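You operate a simulated robot arm through the tools that you are given. There is no shell and no other tool.

You run a simulated robot arm. Do the job below in one go: nothing can be reset, and whatever is moved stays where it is left.

## Task
Swap the pink slab for the cream one and press its block again.
Fine: triple press lid up, pink slab to the free spot on the black mat, lid down to its stops and up again; that block medium, the others as they were, no crack.
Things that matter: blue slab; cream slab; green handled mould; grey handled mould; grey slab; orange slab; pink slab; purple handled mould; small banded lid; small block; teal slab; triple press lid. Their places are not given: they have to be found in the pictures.

Only the result counts: the job must be done as asked and must still hold three seconds after the hand-in. Knocking over, shifting, dropping, spilling or breaking anything else fails it. A push-on lid holds only when it is set on centred and level and pressed home; a screw cap is set on level and turned clockwise until tight.

## Robot
A 6-joint arm with a two-finger parallel gripper, fixed in place. Base frame: the origin is at the foot of the arm, x ahead of it, y to its left, z up; the work surface is at about z = 0.8. Lengths are in m, angles in degrees, forces in N, time in s.
With the tool pointing down near the work surface it reaches from about 0.38 to 0.88 m from the base axis. Its first joint turns from -115.0 to 115.0 degrees. Payload 3.43 kg.
Tool frame: the origin (TCP) lies between the finger pads and is the grasp point; the fingertips stand 0.034 m ahead of it; z points along the fingers, y is the line along which they close. The gripper opens to 0.128 m. The fingers are 0.024 m wide and 0.012 m thick; the gripper's body (0.048 by 0.13 m) begins 0.096 m behind the TCP.
Orientation is told as [roll, pitch, yaw] about the base's x, y, z axes, in that order, counted from this pose: with the fingers straight down and closing along the base's y, the tool's x points along the base's -x, its y along +y and its z along -z.

## Interface
- The arm moves only by the tool drive_tool. Its argument "rows" is a list of rows, each an object (a shift or turn left out is 0, a gripper value left out holds the last) with "delta_pos": the shift along the base's x, y, z in m, a list of three; "dr": the turn, a rotation vector about the base's x, y, z in degrees, a list of three; "fingers": the opening, from 0 (shut) to 1 (fully open). In form: [{"delta_pos": [dx, dy, dz], "dr": [ax, ay, az], "fingers": fingers}, ...]. A call has 1 to 20 rows; each row shifts and turns the commanded pose from where the row before left it. A row lasts 0.2 s, in which the tool goes at most 0.05 m and 8.6 degrees; a call with a longer step from one row to the next is refused whole, and so is a gripper value outside its range. A pose out of reach is approached as far as the arm can. The call stops where the force on the tool passes 90 N (or 10 N more than at its start, if that is more) or the arm is blocked; 0.2 s more then pass. The fingers move at their own pace (about 0.108 m/s each) and stop on an object; they squeeze with about 27 N. The grip force told is the motor's: it shows also when the fingers shut on nothing. Time passes only in rows, and 0.2 s behind the last, so rows that do not move let the fingers close. It gives the time, the measured TCP pose, the force on the tool (base axes), the opening and the grip force at its end, in the units of the frame above (readings bear some noise), with the torque about the TCP (base axes, N m) and any sound that the robot's microphone picked up.
- Cameras (640 x 400 px; columns grow to the right, rows downward): "scene" is fixed at [0.4004, 0.4986, 1.7054]; the picture's right is [-0.99, -0.16, 0.00], its down [-0.13, 0.78, -0.62] and it looks along [0.10, -0.61, -0.79] (base axes); focal length 214 px, centre (320, 200). "wrist" rides on the gripper at [0.076, -0.011, -0.16] in the tool frame; the picture's right is [0.15, 0.99, 0.00], its down [-0.88, 0.13, -0.46] and it looks along [-0.45, 0.07, 0.89] (tool axes); focal length 234 px, centre (320, 200).
- camera(camera): a new picture of that camera. No time passes.
- raise_lower(by): slides the trunk up (or, below 0, down) by that many m; the arm rides with it, the base frame stays. It gives what a move gives, with no picture.
- locate(camera, pixels): for up to 12 pixels [column, row] of the newest picture of that camera ("zoom" is the newest enlarged one), the place [x, y, z] in the base frame of the surface seen there, good to about 0.003 m. No time passes.
- close_up(camera, box): a new picture of the part [left, top, right, bottom] of that camera's present view, enlarged. No time passes.
- close_job(): hands the job in; it is judged then, once.

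Leave the gripper open and the arm clear of the work at the hand-in unless told otherwise.

The tools are called after "Emit:" by a JSON object that holds its "op" and its "data". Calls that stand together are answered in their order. drive_tool: Moves the arm, as the interface text tells. Its arguments: {"type":"object","properties":{"rows":{"type":"array","items":{"type":"object","properties":{"delta_pos":{"type":"array","items":{"type":"number"}},"dr":{"type":"array","items":{"type":"number"}},"fingers":{"type":"number"}}}}},"required":["rows"]} The other tools are called the same way: raise_lower (by) slides the trunk up or down; camera (camera) takes a picture; locate (camera, pixels) gives the place of the surface under pixels of a picture; close_up (camera, box) takes an enlarged picture of a part of a camera's view; close_job () hands the job in.

At the start:

```text
t: 0.0
position: [0.4781, 0.0353, 1.445]
tcp_rot: [0.0, 0.1, 0.1]
wrist_force: [0.1, -0.6, 0.7]
wrist_torque: [-0.01, 0.02, 0.01]
opening: 0.1279
grasp_force: 0.1
trunk travel left (down, up): [-0.625, 0.165]
```

scene: 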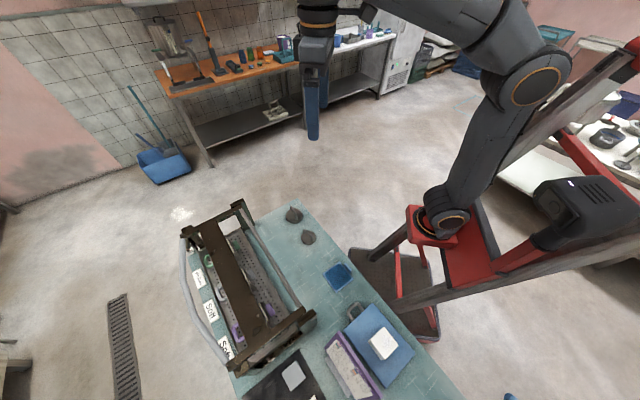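
wrist: 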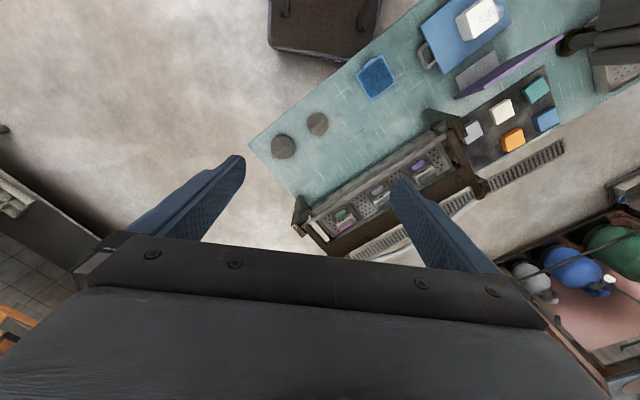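

I start by looking closely at the table: the press, the black mat with slabs, and the items around them.

Emit:
{"op": "close_up", "data": {"camera": "scene", "box": [160, 180, 480, 400]}}

Emit:
{"op": "close_up", "data": {"camera": "wrist", "box": [240, 0, 640, 260]}}

```text
1.82 times, centred on (320, 290) of scene
```

zoom: 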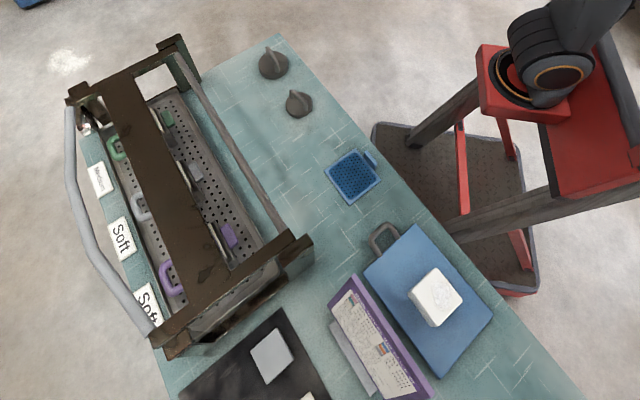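

```text
1.54 times, centred on (440, 130) of wrist
```

zoom: 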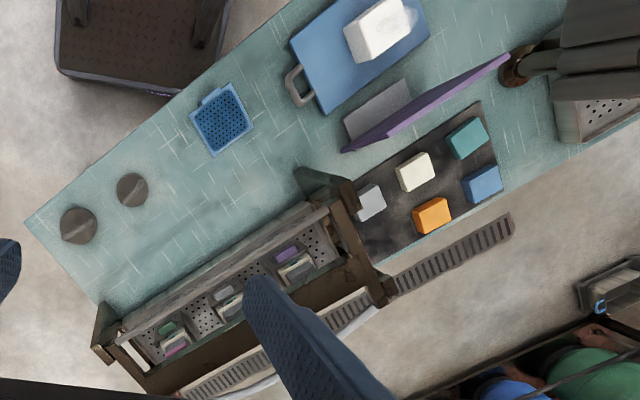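

I see the press with three moulds (green, grey, purple handles), the black mat with slabs (grey, cream, teal, blue, orange), and a purple-framed card. I locate the key points.

Emit:
{"op": "locate", "data": {"camera": "zoom", "pixels": [[370, 202], [415, 171], [467, 138], [432, 215], [482, 184], [172, 345], [290, 265], [225, 303], [80, 225], [132, 190], [375, 30], [430, 105]]}}

Emit:
{"op": "locate", "data": {"camera": "scene", "pixels": [[186, 232], [239, 204], [312, 318], [242, 368], [200, 340], [240, 290], [292, 376], [337, 276], [360, 360], [253, 355], [262, 260], [295, 216]]}}

```text
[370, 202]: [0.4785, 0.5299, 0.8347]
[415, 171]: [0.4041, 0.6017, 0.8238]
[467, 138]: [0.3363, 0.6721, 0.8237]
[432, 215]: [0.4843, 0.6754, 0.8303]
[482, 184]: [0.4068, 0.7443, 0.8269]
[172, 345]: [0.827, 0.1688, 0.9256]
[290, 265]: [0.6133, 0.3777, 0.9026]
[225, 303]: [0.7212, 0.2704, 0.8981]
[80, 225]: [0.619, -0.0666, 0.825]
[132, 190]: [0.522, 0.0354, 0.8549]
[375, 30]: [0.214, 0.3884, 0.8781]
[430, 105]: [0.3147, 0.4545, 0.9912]
```

```text
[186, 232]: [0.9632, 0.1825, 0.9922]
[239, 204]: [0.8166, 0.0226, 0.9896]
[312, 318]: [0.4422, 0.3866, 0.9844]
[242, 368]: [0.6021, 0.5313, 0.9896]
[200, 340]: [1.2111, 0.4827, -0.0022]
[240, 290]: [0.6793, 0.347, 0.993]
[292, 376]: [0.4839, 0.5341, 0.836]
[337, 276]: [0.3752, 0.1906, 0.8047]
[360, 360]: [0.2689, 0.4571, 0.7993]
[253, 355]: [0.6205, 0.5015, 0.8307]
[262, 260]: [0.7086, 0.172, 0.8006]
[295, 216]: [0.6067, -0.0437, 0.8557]
```

I zoom in further on the press and on the card.

Emit:
{"op": "close_up", "data": {"camera": "wrist", "box": [280, 100, 500, 260]}}

Emit:
{"op": "close_up", "data": {"camera": "scene", "box": [170, 190, 330, 390]}}

Emit:
{"op": "close_up", "data": {"camera": "scene", "box": [310, 300, 430, 400]}}

```text
2.50 times, centred on (390, 180) of wrist
```

zoom: 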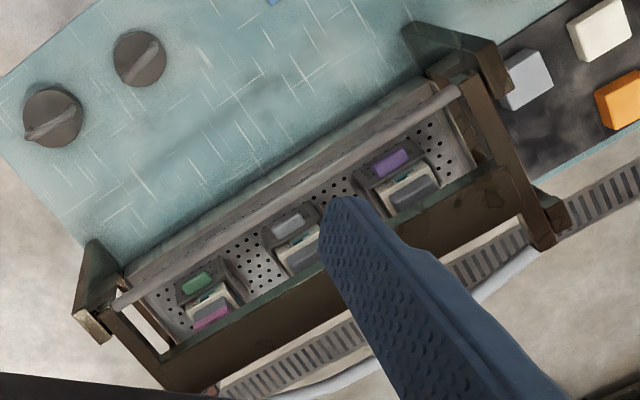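

```text
2.00 times, centred on (250, 290) of scene
```

zoom: 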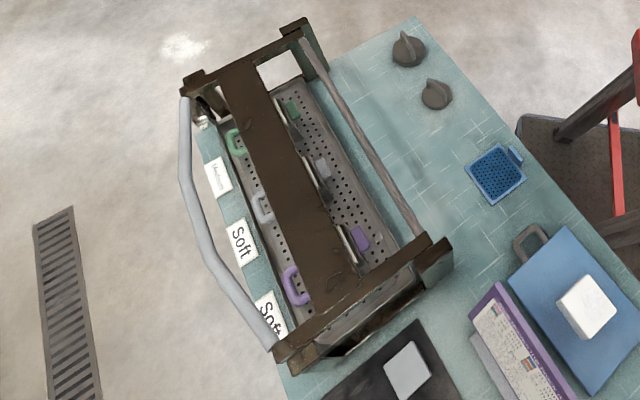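

```text
4.00 times, centred on (370, 350) of scene
```

zoom: 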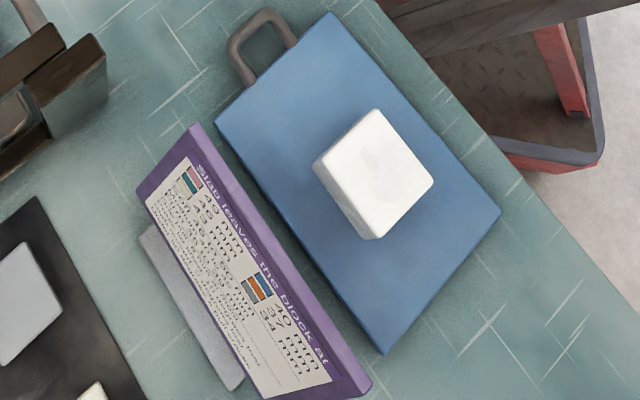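

I locate points on the lid: handle, side arms, hinge rod, boards and the mould handles.

Emit:
{"op": "locate", "data": {"camera": "scene", "pixels": [[182, 240], [182, 265], [187, 295], [196, 317], [208, 334], [219, 350], [226, 362], [245, 210], [270, 250], [299, 307], [207, 261], [220, 294]]}}

Emit:
{"op": "close_up", "data": {"camera": "scene", "box": [170, 190, 250, 240]}}

Emit:
{"op": "close_up", "data": {"camera": "scene", "box": [220, 300, 340, 390]}}

```text
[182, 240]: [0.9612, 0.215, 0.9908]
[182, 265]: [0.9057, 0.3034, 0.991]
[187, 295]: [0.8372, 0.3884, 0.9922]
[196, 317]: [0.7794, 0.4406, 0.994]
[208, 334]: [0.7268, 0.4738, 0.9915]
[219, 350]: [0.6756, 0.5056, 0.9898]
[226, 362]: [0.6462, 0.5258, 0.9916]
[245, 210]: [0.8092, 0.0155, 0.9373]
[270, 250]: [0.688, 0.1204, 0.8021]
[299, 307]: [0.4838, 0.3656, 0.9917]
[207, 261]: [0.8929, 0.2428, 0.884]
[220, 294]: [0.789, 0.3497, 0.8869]
```

```text
8.00 times, centred on (210, 215) of scene
```

zoom: 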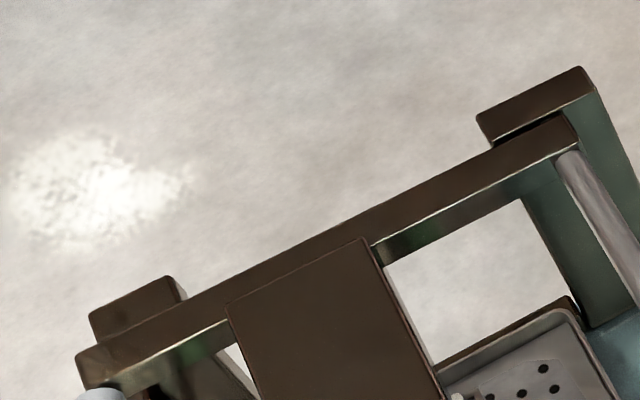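

```text
4.44 times, centred on (280, 345) of scene
```

zoom: 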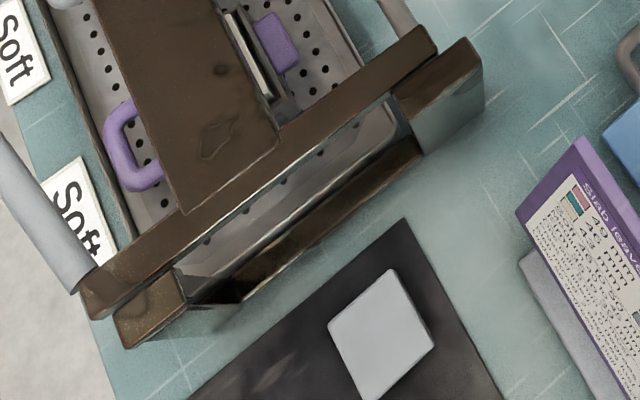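

The lid is down, hinged on the rod at the robot side, with the grip bar on the far side (about (0.81, 0.41, 0.99) in the middle). For a better look I turn the tool 45° about vertical so the wrist camera faces the press squarely.

Emit:
{"op": "drive_tool", "data": {"rows": [{"dr": [0, 0, 7.5]}, {"dr": [0, 0, 7.5]}, {"dr": [0, 0, 7.5]}, {"dr": [0, 0, 7.5]}, {"dr": [0, 0, 7.5]}, {"dr": [0, 0, 7.5]}, {"delta_pos": [0, 0, 0]}]}}

Emit:
{"op": "camera", "data": {"camera": "wrist"}}

Emit:
{"op": "camera", "data": {"camera": "scene"}}

```text
t: 1.6
position: [0.4787, 0.0352, 1.4442]
tcp_rot: [0.0, 0.0, 45.2]
wrist_force: [-0.7, -0.5, -0.1]
wrist_torque: [-0.01, 0.01, -0.02]
opening: 0.1281
grasp_force: 0.0
trunk travel left (down, up): [-0.625, 0.165]
```

```text
taken
```

wrist: 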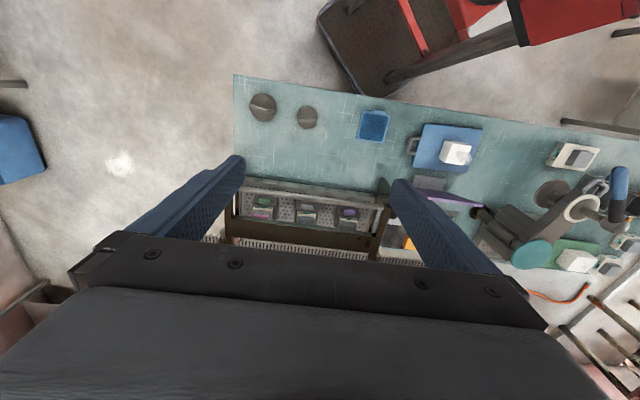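

```text
taken
```

scene: 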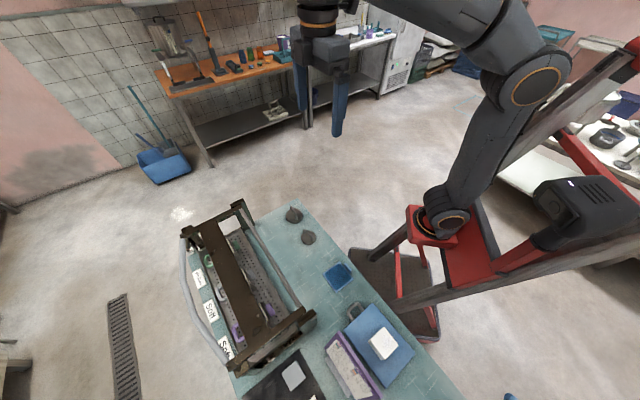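

The press appears small; I bring the camera closer, over the near side of the press (TCP about (0.60, 0.16, 1.25)).

Emit:
{"op": "drive_tool", "data": {"rows": [{"delta_pos": [0.022, 0.022, -0.033]}, {"delta_pos": [0.022, 0.022, -0.033]}, {"delta_pos": [0.022, 0.022, -0.033]}, {"delta_pos": [0.022, 0.022, -0.033]}, {"delta_pos": [0.022, 0.022, -0.033]}, {"delta_pos": [0.022, 0.022, -0.033]}, {"delta_pos": [0, 0, 0]}]}}

Emit:
{"op": "camera", "data": {"camera": "wrist"}}

Emit:
{"op": "camera", "data": {"camera": "scene"}}

```text
t: 3.2
position: [0.6104, 0.1684, 1.2454]
tcp_rot: [0.0, -0.1, 45.1]
wrist_force: [0.4, 0.8, -0.6]
wrist_torque: [0.02, 0.0, 0.0]
opening: 0.128
grasp_force: 0.1
trunk travel left (down, up): [-0.625, 0.165]
```

```text
taken
```

wrist: 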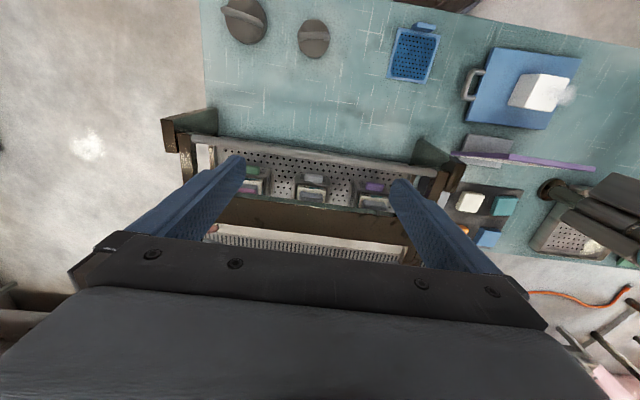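

```text
taken
```

scene: 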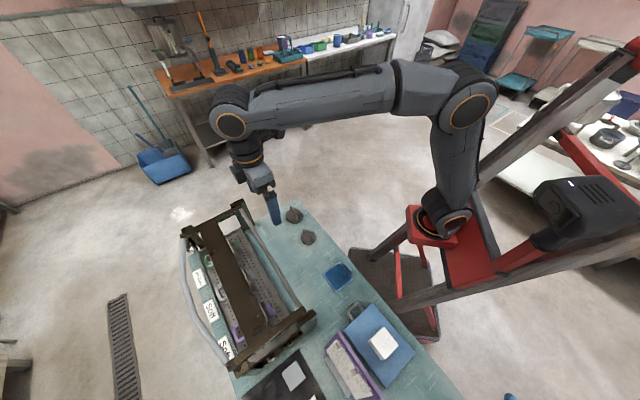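

Now I go a bit more forward so the press falls into the upper half of the wrist view.

Emit:
{"op": "drive_tool", "data": {"rows": [{"delta_pos": [0.03, 0.03, -0.01]}, {"delta_pos": [0.03, 0.03, -0.01]}, {"delta_pos": [0.03, 0.03, -0.01]}, {"delta_pos": [0.03, 0.03, 0]}, {"delta_pos": [0.0, 0.0, 0]}]}}

Emit:
{"op": "camera", "data": {"camera": "wrist"}}

Emit:
{"op": "close_up", "data": {"camera": "wrist", "box": [160, 0, 480, 200]}}

```text
t: 4.4
position: [0.7293, 0.2869, 1.2155]
tcp_rot: [0.0, 0.0, 45.2]
wrist_force: [-0.2, 0.3, 0.2]
wrist_torque: [-0.01, 0.02, -0.02]
opening: 0.1281
grasp_force: 0.0
trunk travel left (down, up): [-0.625, 0.165]
```

```text
taken
```

wrist: 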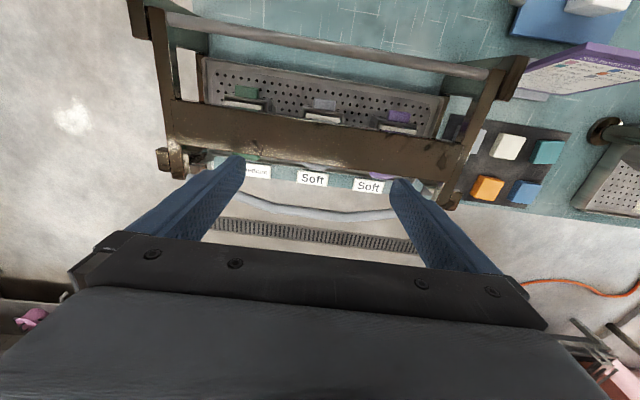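

```text
2.00 times, centred on (320, 100) of wrist
```

zoom: 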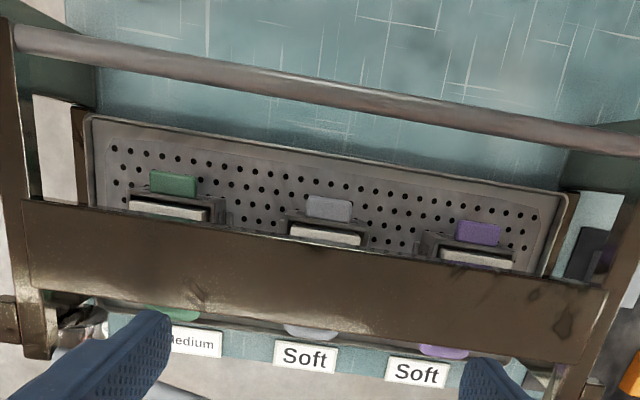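

The moulds sit in a perforated tray under the lid board. The card at the upper right is now legible perhaps; I zoom in on it, and on the scene's view of it.

Emit:
{"op": "close_up", "data": {"camera": "wrist", "box": [512, 35, 640, 115]}}

Emit:
{"op": "close_up", "data": {"camera": "scene", "box": [320, 330, 400, 400]}}

```text
5.00 times, centred on (576, 75) of wrist
```

zoom: 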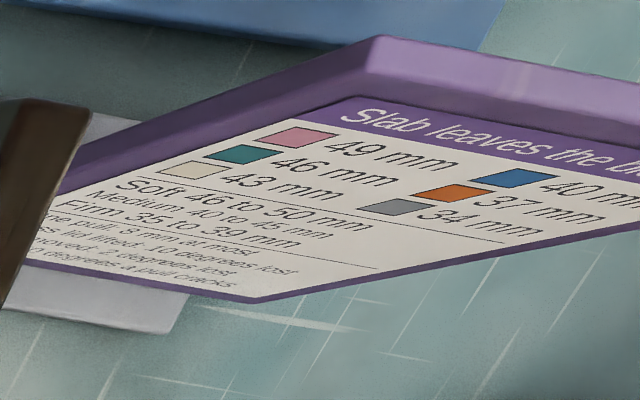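

```text
5.71 times, centred on (360, 365) of scene
```

zoom: 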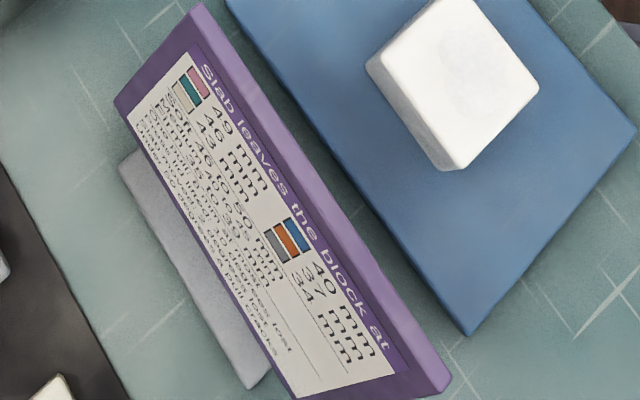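

The card tells what each slab leaves (pink 49, teal 46, cream 43, …) and limits on the pull; I need to read the small lines. First I check what stands to the right of the mat so that I keep clear of it.

Emit:
{"op": "locate", "data": {"camera": "wrist", "pixels": [[605, 130], [590, 190], [625, 135], [600, 45], [560, 60], [527, 94], [636, 75], [510, 147], [548, 152], [486, 189], [526, 193], [480, 140]]}}

Emit:
{"op": "close_up", "data": {"camera": "wrist", "box": [440, 60, 640, 220]}}

```text
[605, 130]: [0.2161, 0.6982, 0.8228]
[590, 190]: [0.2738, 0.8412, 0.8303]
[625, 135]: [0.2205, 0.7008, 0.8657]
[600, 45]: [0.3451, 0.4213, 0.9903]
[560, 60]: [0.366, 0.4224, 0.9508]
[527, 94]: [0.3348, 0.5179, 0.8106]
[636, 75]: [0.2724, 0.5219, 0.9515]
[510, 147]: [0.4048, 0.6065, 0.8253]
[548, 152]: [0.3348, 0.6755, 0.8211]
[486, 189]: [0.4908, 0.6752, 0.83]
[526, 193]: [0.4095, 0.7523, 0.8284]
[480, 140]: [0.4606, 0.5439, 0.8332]
```

```text
2.50 times, centred on (540, 140) of wrist
```

zoom: 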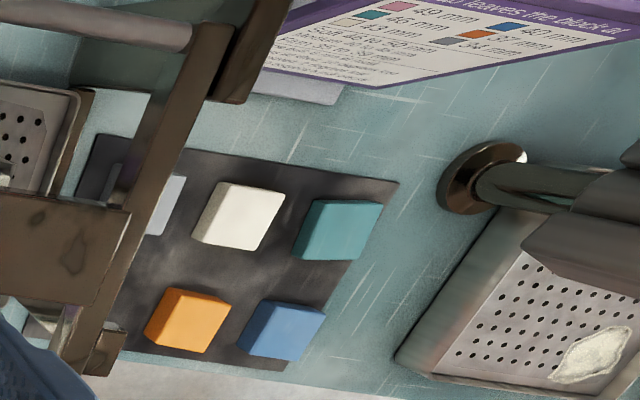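

The slabs: grey ≈(0.48,0.53), cream ≈(0.405,0.603), teal ≈(0.335,0.674), orange ≈(0.487,0.675), blue ≈(0.408,0.748), so the free spot is about (0.557,0.604). Now I move above the mat and tilt the tool back 45° to read the card.

Emit:
{"op": "drive_tool", "data": {"rows": [{"delta_pos": [-0.0285, 0.0342, 0.0]}, {"delta_pos": [-0.0285, 0.0342, 0.0]}, {"delta_pos": [-0.0285, 0.0342, 0.0]}, {"delta_pos": [-0.0285, 0.0342, -0.01]}, {"delta_pos": [-0.0285, 0.0342, -0.01], "dr": [-5.4, 5.25, 0]}, {"delta_pos": [-0.0285, 0.0342, -0.02], "dr": [-5.4, 5.25, 0]}, {"delta_pos": [-0.0285, 0.0342, -0.02], "dr": [-5.4, 5.25, 0]}, {"delta_pos": [-0.0285, 0.0342, -0.02], "dr": [-5.4, 5.25, 0]}, {"delta_pos": [-0.0285, 0.0342, -0.02], "dr": [-5.4, 5.25, 0]}, {"delta_pos": [-0.0285, 0.0342, -0.01], "dr": [-5.4, 5.25, 0]}, {"delta_pos": [0, 0, 0]}]}}

Emit:
{"op": "camera", "data": {"camera": "wrist"}}

Emit:
{"op": "camera", "data": {"camera": "scene"}}

```text
t: 6.8
position: [0.358, 0.5231, 1.0326]
tcp_rot: [-0.6, 44.7, 44.9]
wrist_force: [0.0, 0.7, -0.6]
wrist_torque: [-0.02, -0.01, -0.05]
opening: 0.1279
grasp_force: 0.1
out of reach, approached as far as the arm can: row 7, 8, 9, 10
trunk travel left (down, up): [-0.625, 0.165]
```

```text
taken
```

wrist: 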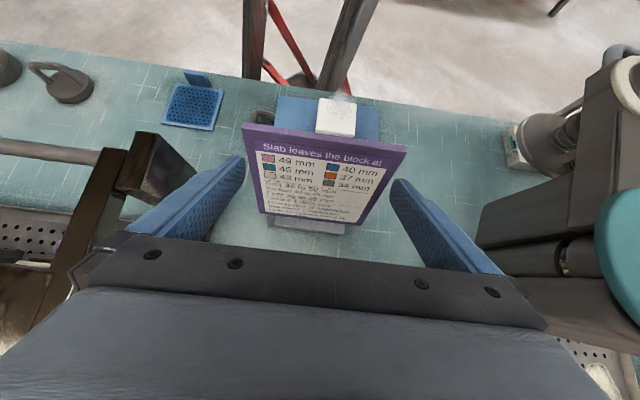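

```text
taken
```

scene: 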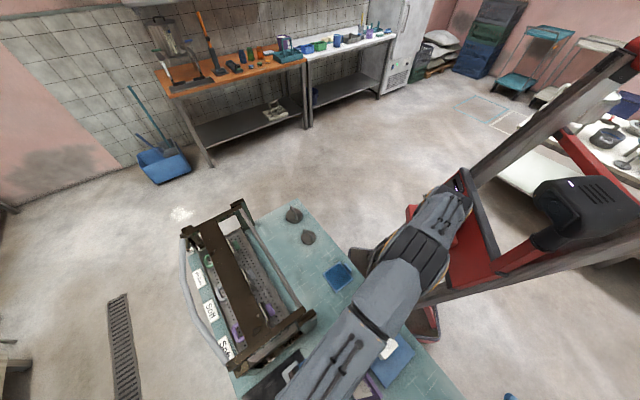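

I'm closer to the card than planned (reach limit while tilted), but the force is near zero. I zoom in on the card now.

Emit:
{"op": "close_up", "data": {"camera": "wrist", "box": [236, 120, 412, 230]}}

Emit:
{"op": "close_up", "data": {"camera": "wrist", "box": [250, 170, 380, 230]}}

Emit:
{"op": "locate", "data": {"camera": "wrist", "pixels": [[520, 200], [500, 250], [620, 240], [570, 130], [530, 180], [600, 340]]}}

```text
3.64 times, centred on (324, 175) of wrist
```

zoom: 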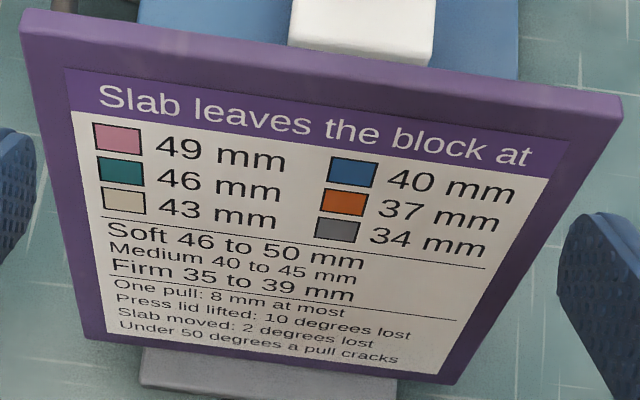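

```text
4.92 times, centred on (315, 200) of wrist
```

zoom: 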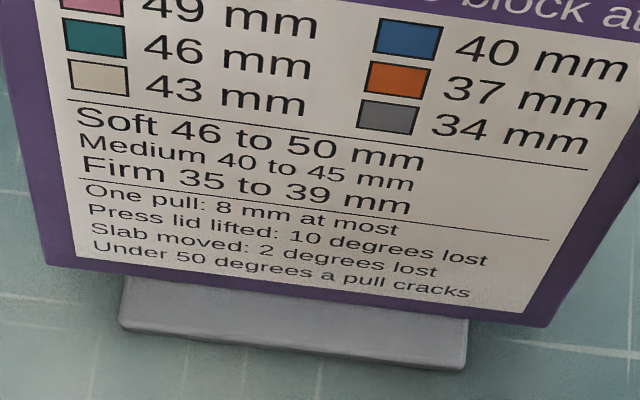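

```text
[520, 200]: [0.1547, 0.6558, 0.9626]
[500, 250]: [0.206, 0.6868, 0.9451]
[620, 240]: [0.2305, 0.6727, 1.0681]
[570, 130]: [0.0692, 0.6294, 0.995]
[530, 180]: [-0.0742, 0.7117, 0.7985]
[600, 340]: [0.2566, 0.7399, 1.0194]
```

The card reads: pink 49, teal 46, cream 43, blue 40, orange 37, grey 34 mm; Soft 46–50, Medium 40–45; one pull at most 8 mm; lid lifted costs 10 degrees, slab moved costs 2, under 50 degrees a pull cracks. So: lift once, move only pink and cream, press, lift. Now I tilt the tool back upright and rise, away from the card.

Emit:
{"op": "drive_tool", "data": {"rows": [{"delta_pos": [0.01, 0.01, 0.02], "dr": [5.4, -5.25, 0]}, {"delta_pos": [0.01, 0.01, 0.02], "dr": [5.4, -5.25, 0]}, {"delta_pos": [0.0, 0.0, 0.02], "dr": [5.4, -5.25, 0]}, {"delta_pos": [0.0, 0.0, 0.02], "dr": [5.4, -5.25, 0]}, {"delta_pos": [0, 0, 0.02], "dr": [5.4, -5.25, 0]}, {"delta_pos": [0, 0, 0.0], "dr": [5.4, -5.25, 0]}, {"delta_pos": [0, 0, 0]}]}}

Emit:
{"op": "camera", "data": {"camera": "wrist"}}

```text
t: 8.4
position: [0.378, 0.5419, 1.1338]
tcp_rot: [0.0, -0.2, 45.1]
wrist_force: [-0.1, -1.0, 0.4]
wrist_torque: [-0.01, 0.01, 0.0]
opening: 0.1279
grasp_force: 0.1
trunk travel left (down, up): [-0.625, 0.165]
```

```text
taken
```

wrist: 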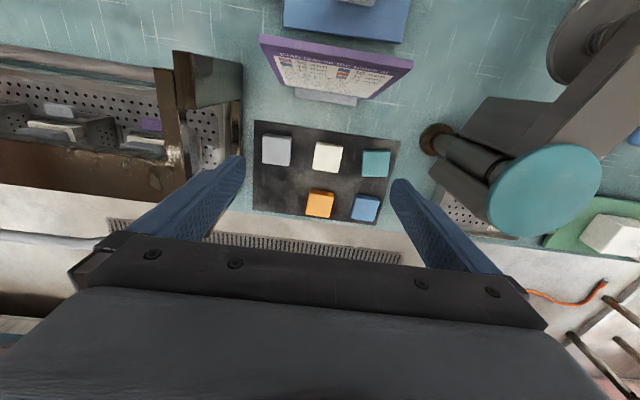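

Now a good top view of the mat: grey (277,150), cream (327,157), teal (376,163), orange (320,204), blue (365,208); the free spot is around (272,195). I locate these and the mat corners, and enlarge.

Emit:
{"op": "locate", "data": {"camera": "wrist", "pixels": [[277, 150], [327, 157], [376, 163], [320, 204], [365, 208], [272, 195], [256, 123], [398, 141], [375, 222], [260, 208], [435, 140], [545, 190]]}}

Emit:
{"op": "close_up", "data": {"camera": "wrist", "box": [230, 100, 422, 230]}}

Emit:
{"op": "close_up", "data": {"camera": "wrist", "box": [0, 40, 256, 200]}}

```text
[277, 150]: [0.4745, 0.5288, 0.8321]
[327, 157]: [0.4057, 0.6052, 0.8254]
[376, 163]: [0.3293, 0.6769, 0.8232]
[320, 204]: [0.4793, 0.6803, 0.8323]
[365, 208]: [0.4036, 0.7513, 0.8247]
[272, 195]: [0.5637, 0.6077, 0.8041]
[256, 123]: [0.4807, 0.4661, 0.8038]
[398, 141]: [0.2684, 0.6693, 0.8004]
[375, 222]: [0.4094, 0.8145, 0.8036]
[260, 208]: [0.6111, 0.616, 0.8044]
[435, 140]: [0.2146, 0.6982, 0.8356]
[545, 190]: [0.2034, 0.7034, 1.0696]
```

```text
3.08 times, centred on (326, 165) of wrist
```

zoom: 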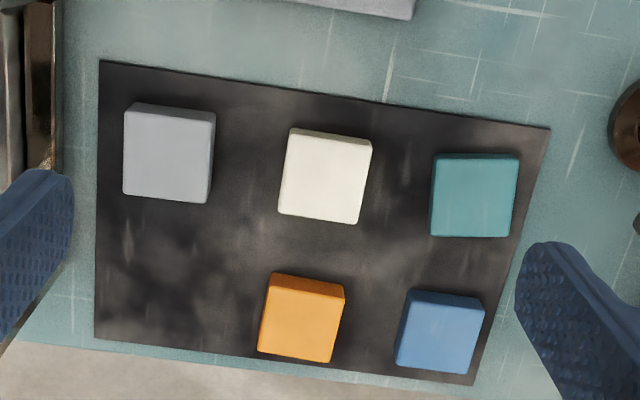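

```text
2.50 times, centred on (128, 120) of wrist
```

zoom: 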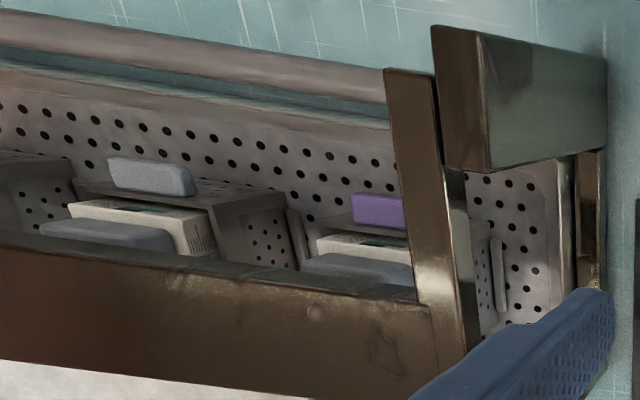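

The mat layout is clear. Now I check the arm's geometry (shoulder height) for reaching the lid bar, using the scene view.

Emit:
{"op": "camera", "data": {"camera": "scene"}}

Emit:
{"op": "locate", "data": {"camera": "scene", "pixels": [[447, 220], [425, 240], [460, 185], [400, 260], [350, 340], [440, 225]]}}

```text
taken
```

scene: 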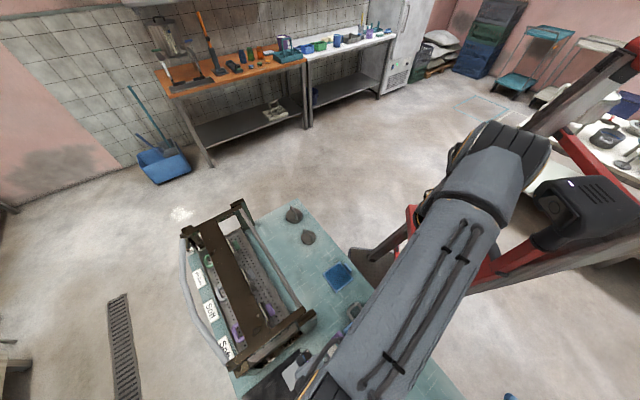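

```text
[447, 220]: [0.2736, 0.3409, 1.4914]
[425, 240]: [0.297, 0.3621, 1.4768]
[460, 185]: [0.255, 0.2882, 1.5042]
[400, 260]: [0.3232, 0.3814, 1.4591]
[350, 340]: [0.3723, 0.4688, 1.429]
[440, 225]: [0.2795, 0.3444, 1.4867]
```

Now I move to above the right part of the grip bar (target about (0.70, 0.49, 1.15)) and yaw to −32° so the fingers close across the bar.

Emit:
{"op": "drive_tool", "data": {"rows": [{"delta_pos": [0.032, -0.0052, 0.01], "dr": [0, 0, -7.7]}, {"delta_pos": [0.032, -0.0052, 0.01], "dr": [0, 0, -7.7]}, {"delta_pos": [0.032, -0.0052, 0], "dr": [0, 0, -7.7]}, {"delta_pos": [0.032, -0.0052, 0], "dr": [0, 0, -7.7]}, {"delta_pos": [0.032, -0.0052, 0], "dr": [0, 0, -7.7]}, {"delta_pos": [0.032, -0.0052, 0], "dr": [0, 0, -7.7]}, {"delta_pos": [0.032, -0.0052, 0], "dr": [0, 0, -7.7]}, {"delta_pos": [0.032, -0.0052, 0], "dr": [0, 0, -7.7]}, {"delta_pos": [0.032, -0.0052, 0], "dr": [0, 0, -7.7]}, {"delta_pos": [0.032, -0.0052, 0], "dr": [0, 0, -7.7]}, {"delta_pos": [0, 0, 0]}]}}

Emit:
{"op": "camera", "data": {"camera": "wrist"}}

Emit:
{"op": "camera", "data": {"camera": "scene"}}

```text
t: 10.8
position: [0.6782, 0.4762, 1.1438]
tcp_rot: [0.0, 0.0, -32.0]
wrist_force: [0.0, -0.5, 0.7]
wrist_torque: [0.0, 0.01, 0.0]
opening: 0.1278
grasp_force: 0.0
out of reach, approached as far as the arm can: row 9, 10
trunk travel left (down, up): [-0.625, 0.165]
```

```text
taken
```

wrist: 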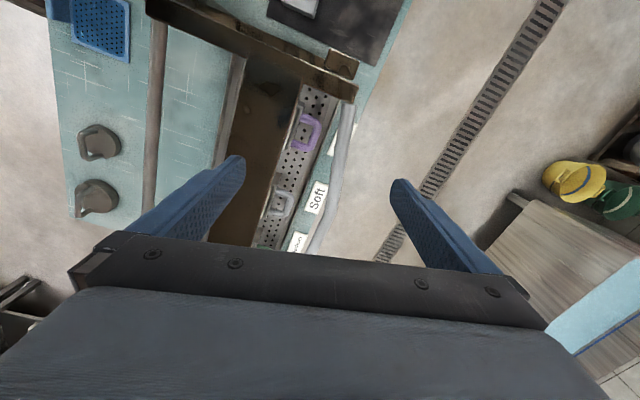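

```text
taken
```

scene: 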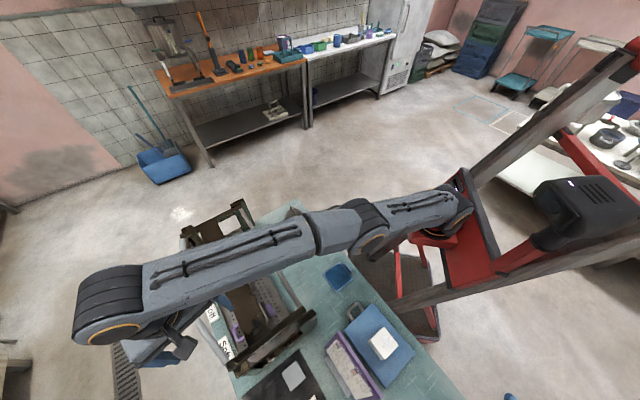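

The arm is nearly stretched here. I locate points along the arm to find the shoulder and wrist heights, to choose the trunk height.

Emit:
{"op": "locate", "data": {"camera": "scene", "pixels": [[455, 205], [470, 200], [420, 205], [375, 215], [340, 225], [230, 255], [160, 280], [110, 300], [110, 332], [372, 245], [440, 235], [180, 345]]}}

```text
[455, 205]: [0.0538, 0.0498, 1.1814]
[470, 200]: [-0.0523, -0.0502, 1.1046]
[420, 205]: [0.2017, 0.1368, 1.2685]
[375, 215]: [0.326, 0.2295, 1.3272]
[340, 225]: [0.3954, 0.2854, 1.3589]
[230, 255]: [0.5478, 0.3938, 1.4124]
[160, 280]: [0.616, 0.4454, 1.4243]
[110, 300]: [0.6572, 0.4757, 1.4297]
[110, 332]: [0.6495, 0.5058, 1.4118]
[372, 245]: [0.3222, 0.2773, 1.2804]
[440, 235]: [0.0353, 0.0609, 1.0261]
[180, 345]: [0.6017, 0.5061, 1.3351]
```

The shoulder is at z≈1.12, so reach peaks with the wrist level with it. I raise the trunk slightly by 0.08 m for the most reach at the bar's height (z≈0.99).

Emit:
{"op": "raise_lower", "data": {"by": 0.08}}

```text
t: 12.0
position: [0.6585, 0.4751, 1.2244]
tcp_rot: [0.0, 0.0, -31.9]
wrist_force: [-0.4, 0.3, 0.1]
wrist_torque: [0.01, 0.01, 0.01]
opening: 0.1279
grasp_force: 0.1
trunk travel left (down, up): [-0.705, 0.085]
```

Now I lower to z≈1.08 and shift toward the bar, then look.

Emit:
{"op": "drive_tool", "data": {"rows": [{"delta_pos": [0.0, 0.0, -0.04]}, {"delta_pos": [0.0, 0.0, -0.04]}, {"delta_pos": [0.01, 0.006, -0.03]}, {"delta_pos": [0.01, 0.007, -0.03]}, {"delta_pos": [0.01, 0.007, 0]}, {"delta_pos": [0, 0, 0]}]}}

Emit:
{"op": "camera", "data": {"camera": "wrist"}}

Emit:
{"op": "camera", "data": {"camera": "scene"}}

```text
t: 13.4
position: [0.6891, 0.4963, 1.0837]
tcp_rot: [-0.1, 0.0, -31.9]
wrist_force: [0.0, 1.0, -0.1]
wrist_torque: [0.02, -0.04, -0.01]
opening: 0.1278
grasp_force: 0.1
trunk travel left (down, up): [-0.705, 0.085]
```

```text
taken
```

wrist: 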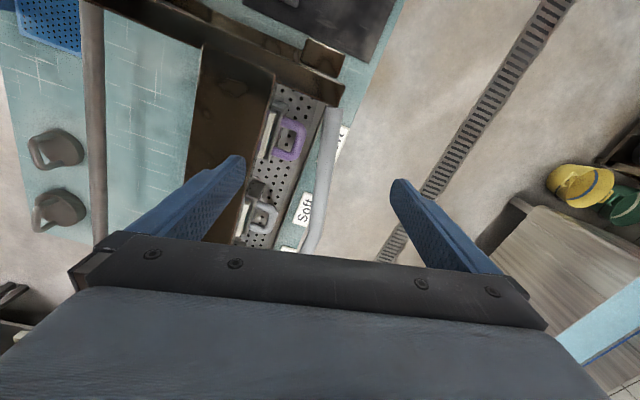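

```text
taken
```

scene: 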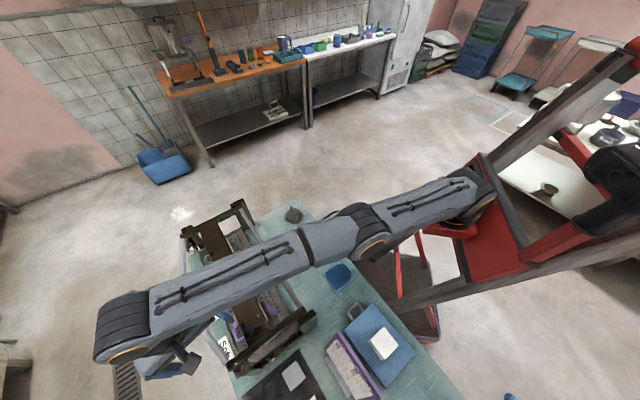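

I locate the bar's points from this view, and the board/arm edges.

Emit:
{"op": "locate", "data": {"camera": "wrist", "pixels": [[331, 120], [329, 140], [326, 165], [323, 190], [316, 215], [309, 240], [285, 137], [263, 218], [240, 110], [310, 75], [98, 100], [255, 245]]}}

Emit:
{"op": "close_up", "data": {"camera": "wrist", "box": [180, 40, 400, 260]}}

```text
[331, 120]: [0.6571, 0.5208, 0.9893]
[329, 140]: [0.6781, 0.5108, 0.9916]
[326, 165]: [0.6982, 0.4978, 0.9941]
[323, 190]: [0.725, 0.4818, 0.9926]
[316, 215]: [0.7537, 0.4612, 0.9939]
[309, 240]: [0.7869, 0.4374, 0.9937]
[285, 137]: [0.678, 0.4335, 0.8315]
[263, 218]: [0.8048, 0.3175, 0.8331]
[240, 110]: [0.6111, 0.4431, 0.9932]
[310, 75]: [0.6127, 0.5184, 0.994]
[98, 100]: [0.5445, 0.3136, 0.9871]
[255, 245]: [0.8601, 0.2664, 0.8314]
```

```text
1.82 times, centred on (290, 150) of wrist
```

zoom: 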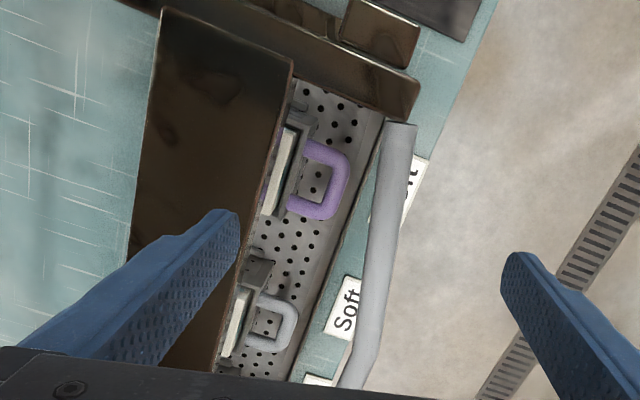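

The bar passes about 6 mm further out than my TCP, and it is about 2 cm thick, centre z≈0.983. I check the board's front edge to be sure the inner finger clears it.

Emit:
{"op": "locate", "data": {"camera": "wrist", "pixels": [[270, 100], [262, 125], [250, 150], [272, 95], [205, 60], [195, 140]]}}

```text
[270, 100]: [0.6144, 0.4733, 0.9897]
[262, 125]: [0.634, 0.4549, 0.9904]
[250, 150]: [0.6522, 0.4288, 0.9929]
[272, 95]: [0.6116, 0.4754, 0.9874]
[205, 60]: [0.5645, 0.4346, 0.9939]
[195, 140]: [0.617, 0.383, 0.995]
```

The board's front edge is at n≈0.767 and would be grazed by a wide-open finger, so I close the fingers to about 6 cm first, centre over the bar, and descend to z≈0.985.

Emit:
{"op": "drive_tool", "data": {"rows": [{"delta_pos": [0.004, 0.0055, 0], "fingers": 0.47}, {"delta_pos": [0, 0, 0], "fingers": 0.47}, {"delta_pos": [0, 0, -0.025]}, {"delta_pos": [0, 0, -0.025]}, {"delta_pos": [0, 0, -0.025]}, {"delta_pos": [0, 0, -0.023]}, {"delta_pos": [0, 0, 0]}]}}

Emit:
{"op": "camera", "data": {"camera": "wrist"}}

Emit:
{"op": "camera", "data": {"camera": "scene"}}

```text
t: 15.0
position: [0.6868, 0.4967, 0.9848]
tcp_rot: [0.0, 0.1, -31.9]
wrist_force: [0.0, -0.5, 0.0]
wrist_torque: [0.03, -0.01, 0.0]
opening: 0.0602
grasp_force: 0.1
out of reach, approached as far as the arm can: row 1
trunk travel left (down, up): [-0.705, 0.085]
```

```text
taken
```

wrist: 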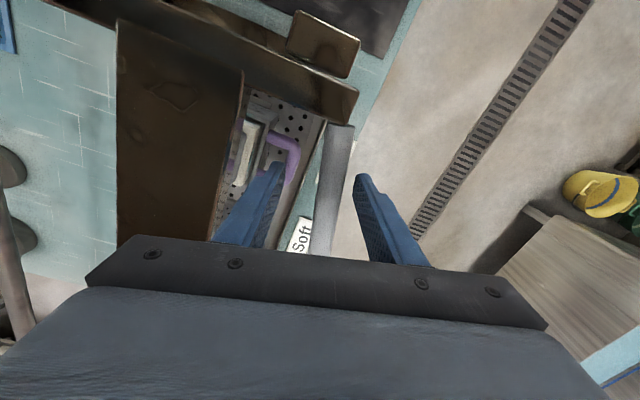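

```text
taken
```

scene: 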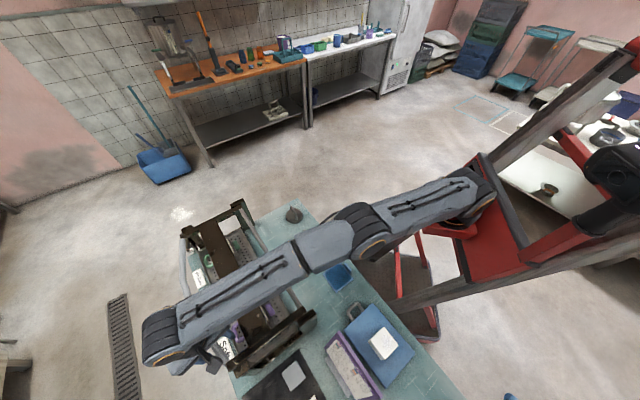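

The bar is between the fingers, ~7 mm toward the outer one. I centre on it and then close.

Emit:
{"op": "drive_tool", "data": {"rows": [{"delta_pos": [0.0035, 0.006, 0]}, {"delta_pos": [0, 0, 0]}]}}

Emit:
{"op": "close_up", "data": {"camera": "wrist", "box": [200, 80, 440, 280]}}

```text
t: 15.6
position: [0.6921, 0.5031, 0.9851]
tcp_rot: [0.0, 0.1, -31.8]
wrist_force: [0.3, -0.1, -0.3]
wrist_torque: [0.0, 0.02, -0.01]
opening: 0.0601
grasp_force: 0.0
trunk travel left (down, up): [-0.705, 0.085]
```

```text
2.00 times, centred on (320, 180) of wrist
```

zoom: 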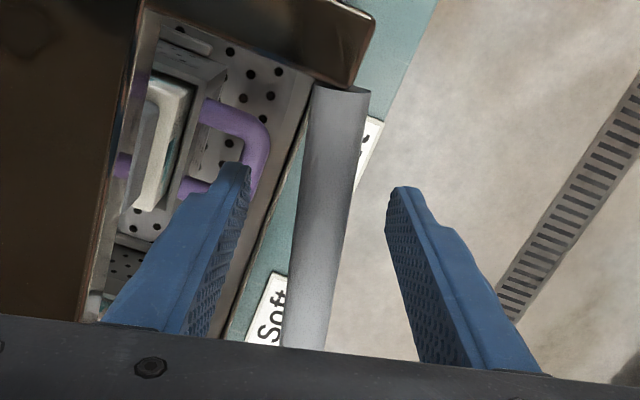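

The bar now lies midway between the pads. I close the gripper on it.

Emit:
{"op": "drive_tool", "data": {"rows": [{"fingers": 0.2}, {"fingers": 0.0}, {"fingers": 0.0}, {"fingers": 0.0}]}}

Emit:
{"op": "close_up", "data": {"camera": "wrist", "box": [200, 80, 440, 280]}}

```text
t: 16.6
position: [0.6919, 0.5029, 0.9838]
tcp_rot: [-0.1, 0.0, -32.0]
wrist_force: [3.1, 3.2, 0.1]
wrist_torque: [0.01, -0.01, 0.38]
opening: 0.0197
grasp_force: 45.4
trunk travel left (down, up): [-0.705, 0.085]
```

```text
2.00 times, centred on (320, 180) of wrist
```

zoom: 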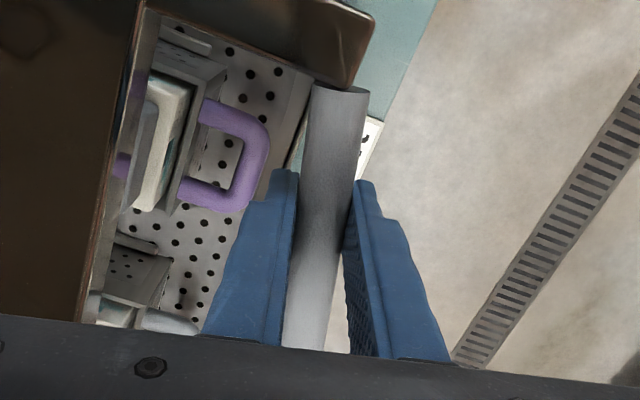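

Gripped: the bar is 20 mm thick. The hinge rod is about 0.246 m behind it at z≈0.98. I lift the first ~10° along the arc and check the force.

Emit:
{"op": "drive_tool", "data": {"rows": [{"delta_pos": [-0.0002, -0.0002, 0.0129]}, {"delta_pos": [-0.0007, -0.0007, 0.0128]}, {"delta_pos": [-0.0017, -0.0017, 0.017]}]}}

Emit:
{"op": "camera", "data": {"camera": "scene"}}

Emit:
{"op": "camera", "data": {"camera": "wrist"}}

```text
t: 17.4
position: [0.6904, 0.5013, 1.0275]
tcp_rot: [-0.1, 0.0, -31.9]
wrist_force: [4.3, 4.1, -7.5]
wrist_torque: [-0.54, -0.54, -0.35]
opening: 0.0197
grasp_force: 45.2
trunk travel left (down, up): [-0.705, 0.085]
```

```text
taken
```

scene: 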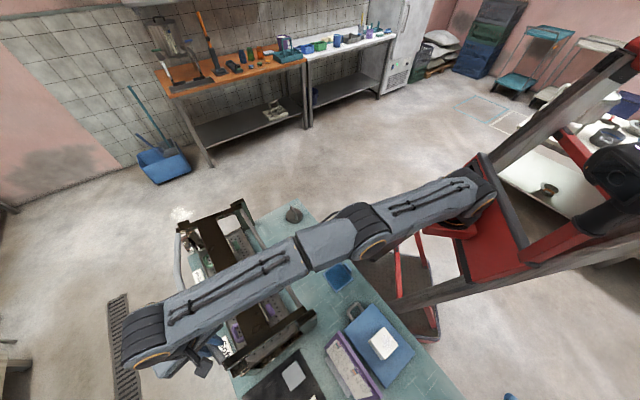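

```text
taken
```

wrist: 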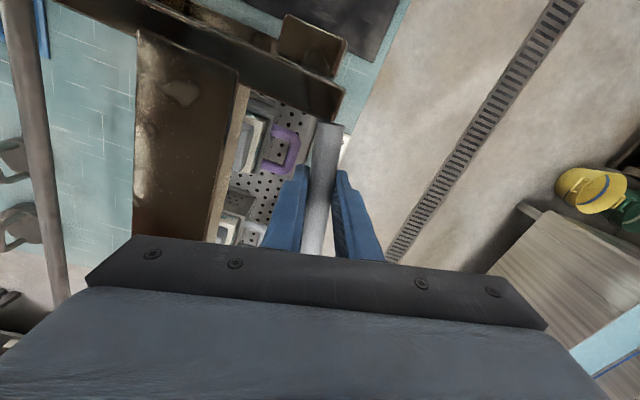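

The lid comes up smoothly (about 8 N). I continue along the arc to about 45°, with slight yaw to stay in line with the bar.

Emit:
{"op": "drive_tool", "data": {"rows": [{"delta_pos": [-0.0032, -0.0033, 0.021], "dr": [0, 0, -0.23]}, {"delta_pos": [-0.0045, -0.0046, 0.0205], "dr": [0, 0, -0.32]}, {"delta_pos": [-0.0057, -0.0059, 0.0198], "dr": [0, 0, -0.41]}, {"delta_pos": [-0.0069, -0.0071, 0.019], "dr": [0, 0, -0.49]}, {"delta_pos": [-0.008, -0.0083, 0.0181], "dr": [0, 0, -0.57]}, {"delta_pos": [-0.0091, -0.0094, 0.017], "dr": [0, 0, -0.65]}, {"delta_pos": [-0.0101, -0.0104, 0.0158], "dr": [0, 0, -0.72]}]}}

Emit:
{"op": "camera", "data": {"camera": "wrist"}}

Emit:
{"op": "camera", "data": {"camera": "scene"}}

```text
t: 19.0
position: [0.6413, 0.4517, 1.1598]
tcp_rot: [0.1, -0.1, -35.2]
wrist_force: [10.8, 16.0, 9.3]
wrist_torque: [0.3, 0.16, -1.08]
opening: 0.0199
grasp_force: 45.2
trunk travel left (down, up): [-0.705, 0.085]
```

```text
taken
```

wrist: 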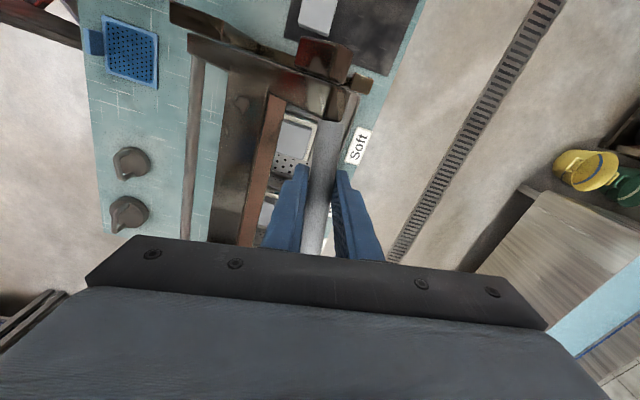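

```text
taken
```

scene: 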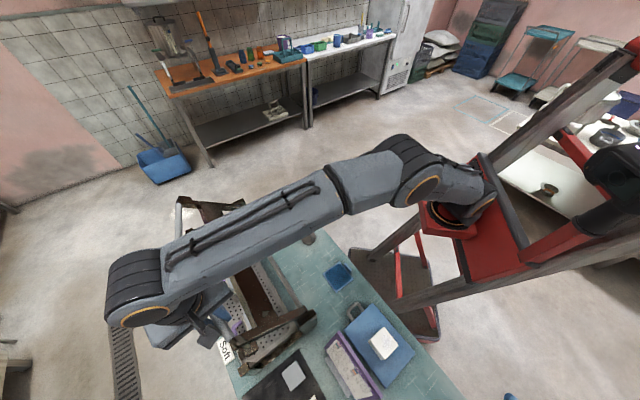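

The lid is at ~45°. The force shows a ~20 N outward push on the tool, i.e. my arc is slightly too tight. I relieve 2 mm outward and read again.

Emit:
{"op": "drive_tool", "data": {"rows": [{"delta_pos": [0.001, 0.001, 0.0014]}]}}

```text
t: 19.4
position: [0.6432, 0.4528, 1.1612]
tcp_rot: [-0.1, -0.1, -35.3]
wrist_force: [6.1, 15.1, 2.5]
wrist_torque: [0.25, -0.23, -1.1]
opening: 0.02
grasp_force: 45.2
trunk travel left (down, up): [-0.705, 0.085]
```

Better. I relieve a little more, with a bit of yaw to null the twist.

Emit:
{"op": "drive_tool", "data": {"rows": [{"delta_pos": [0.0006, 0.002, 0.0018], "dr": [0, 0, -2]}]}}

```text
t: 19.8
position: [0.6425, 0.4525, 1.1601]
tcp_rot: [-0.4, 0.0, -37.2]
wrist_force: [-1.9, 3.7, -7.8]
wrist_torque: [-0.4, -0.26, 1.37]
opening: 0.0198
grasp_force: 45.0
trunk travel left (down, up): [-0.705, 0.085]
```

Forces are now just the lid's weight. I refit the hinge at n≈0.606, z≈0.988, R≈0.24 and continue from 46° to ~66°.

Emit:
{"op": "drive_tool", "data": {"rows": [{"delta_pos": [-0.0109, -0.0112, 0.0139], "dr": [0, 0, 0.3]}, {"delta_pos": [-0.0117, -0.01205, 0.0124], "dr": [0, 0, -0.8]}, {"delta_pos": [-0.0124, -0.0128, 0.0109], "dr": [0, 0, -0.9]}, {"delta_pos": [-0.013, -0.0134, 0.0093], "dr": [0, 0, -0.9]}]}}

Emit:
{"op": "camera", "data": {"camera": "scene"}}

```text
t: 20.8
position: [0.5941, 0.405, 1.2105]
tcp_rot: [0.1, -0.1, -39.6]
wrist_force: [2.4, 9.5, 7.3]
wrist_torque: [0.36, 0.24, -1.0]
opening: 0.0197
grasp_force: 45.0
trunk travel left (down, up): [-0.705, 0.085]
```

```text
taken
```

scene: 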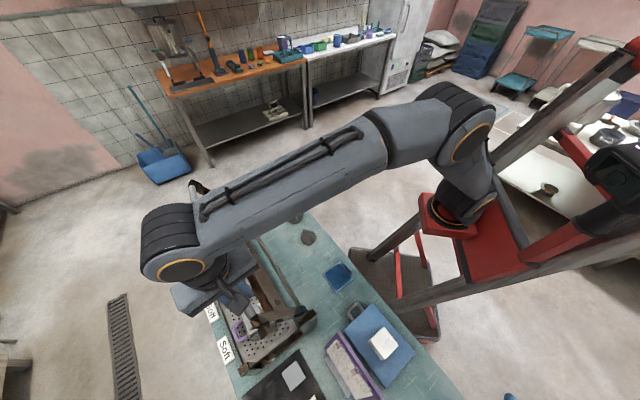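

At ~66°; again slight outward push, so I ease outward a bit and continue to ~80°.

Emit:
{"op": "drive_tool", "data": {"rows": [{"delta_pos": [-0.0143, -0.0139, 0.0101], "dr": [0, 0, -1.6]}, {"delta_pos": [-0.0147, -0.0151, 0.0072], "dr": [0, 0, -0.9]}, {"delta_pos": [-0.0151, -0.0156, 0.0052], "dr": [0, 0, -0.9]}]}}

Emit:
{"op": "camera", "data": {"camera": "scene"}}

Emit:
{"op": "camera", "data": {"camera": "wrist"}}

```text
t: 21.6
position: [0.5499, 0.3596, 1.2311]
tcp_rot: [-0.2, 0.0, -43.1]
wrist_force: [-3.9, 6.4, 0.7]
wrist_torque: [0.17, 0.19, -1.07]
opening: 0.02
grasp_force: 45.0
trunk travel left (down, up): [-0.705, 0.085]
```

```text
taken
```

scene: 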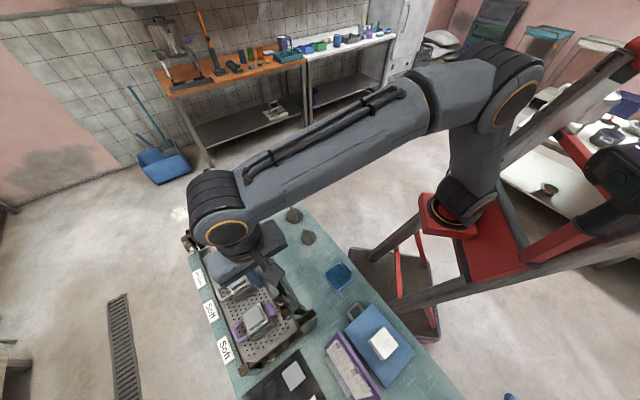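

```text
taken
```

wrist: 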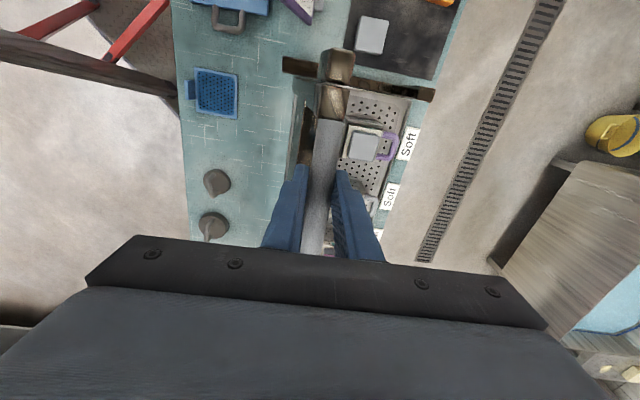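

At ~80° and very light. I go on to ~90° and look at forces.

Emit:
{"op": "drive_tool", "data": {"rows": [{"delta_pos": [-0.0161, -0.0152, 0.0029], "dr": [0, 0, -1.8]}, {"delta_pos": [-0.0155, -0.0159, 0.001], "dr": [0, 0, -1.0]}]}}

Emit:
{"op": "camera", "data": {"camera": "scene"}}

```text
t: 22.2
position: [0.5186, 0.3286, 1.2361]
tcp_rot: [-0.1, -0.1, -45.9]
wrist_force: [-3.1, 3.4, 3.1]
wrist_torque: [0.46, 0.47, -0.98]
opening: 0.0195
grasp_force: 44.8
trunk travel left (down, up): [-0.705, 0.085]
```

```text
taken
```

scene: 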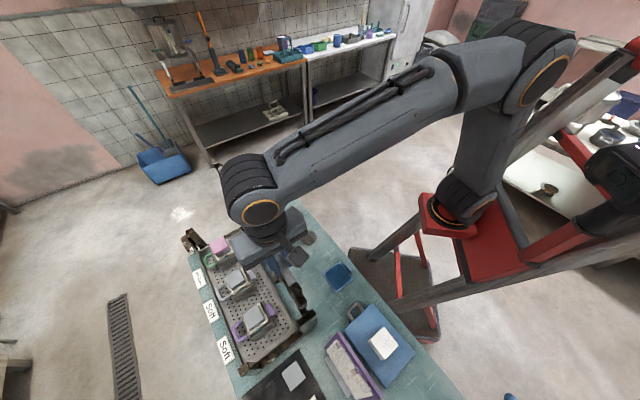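

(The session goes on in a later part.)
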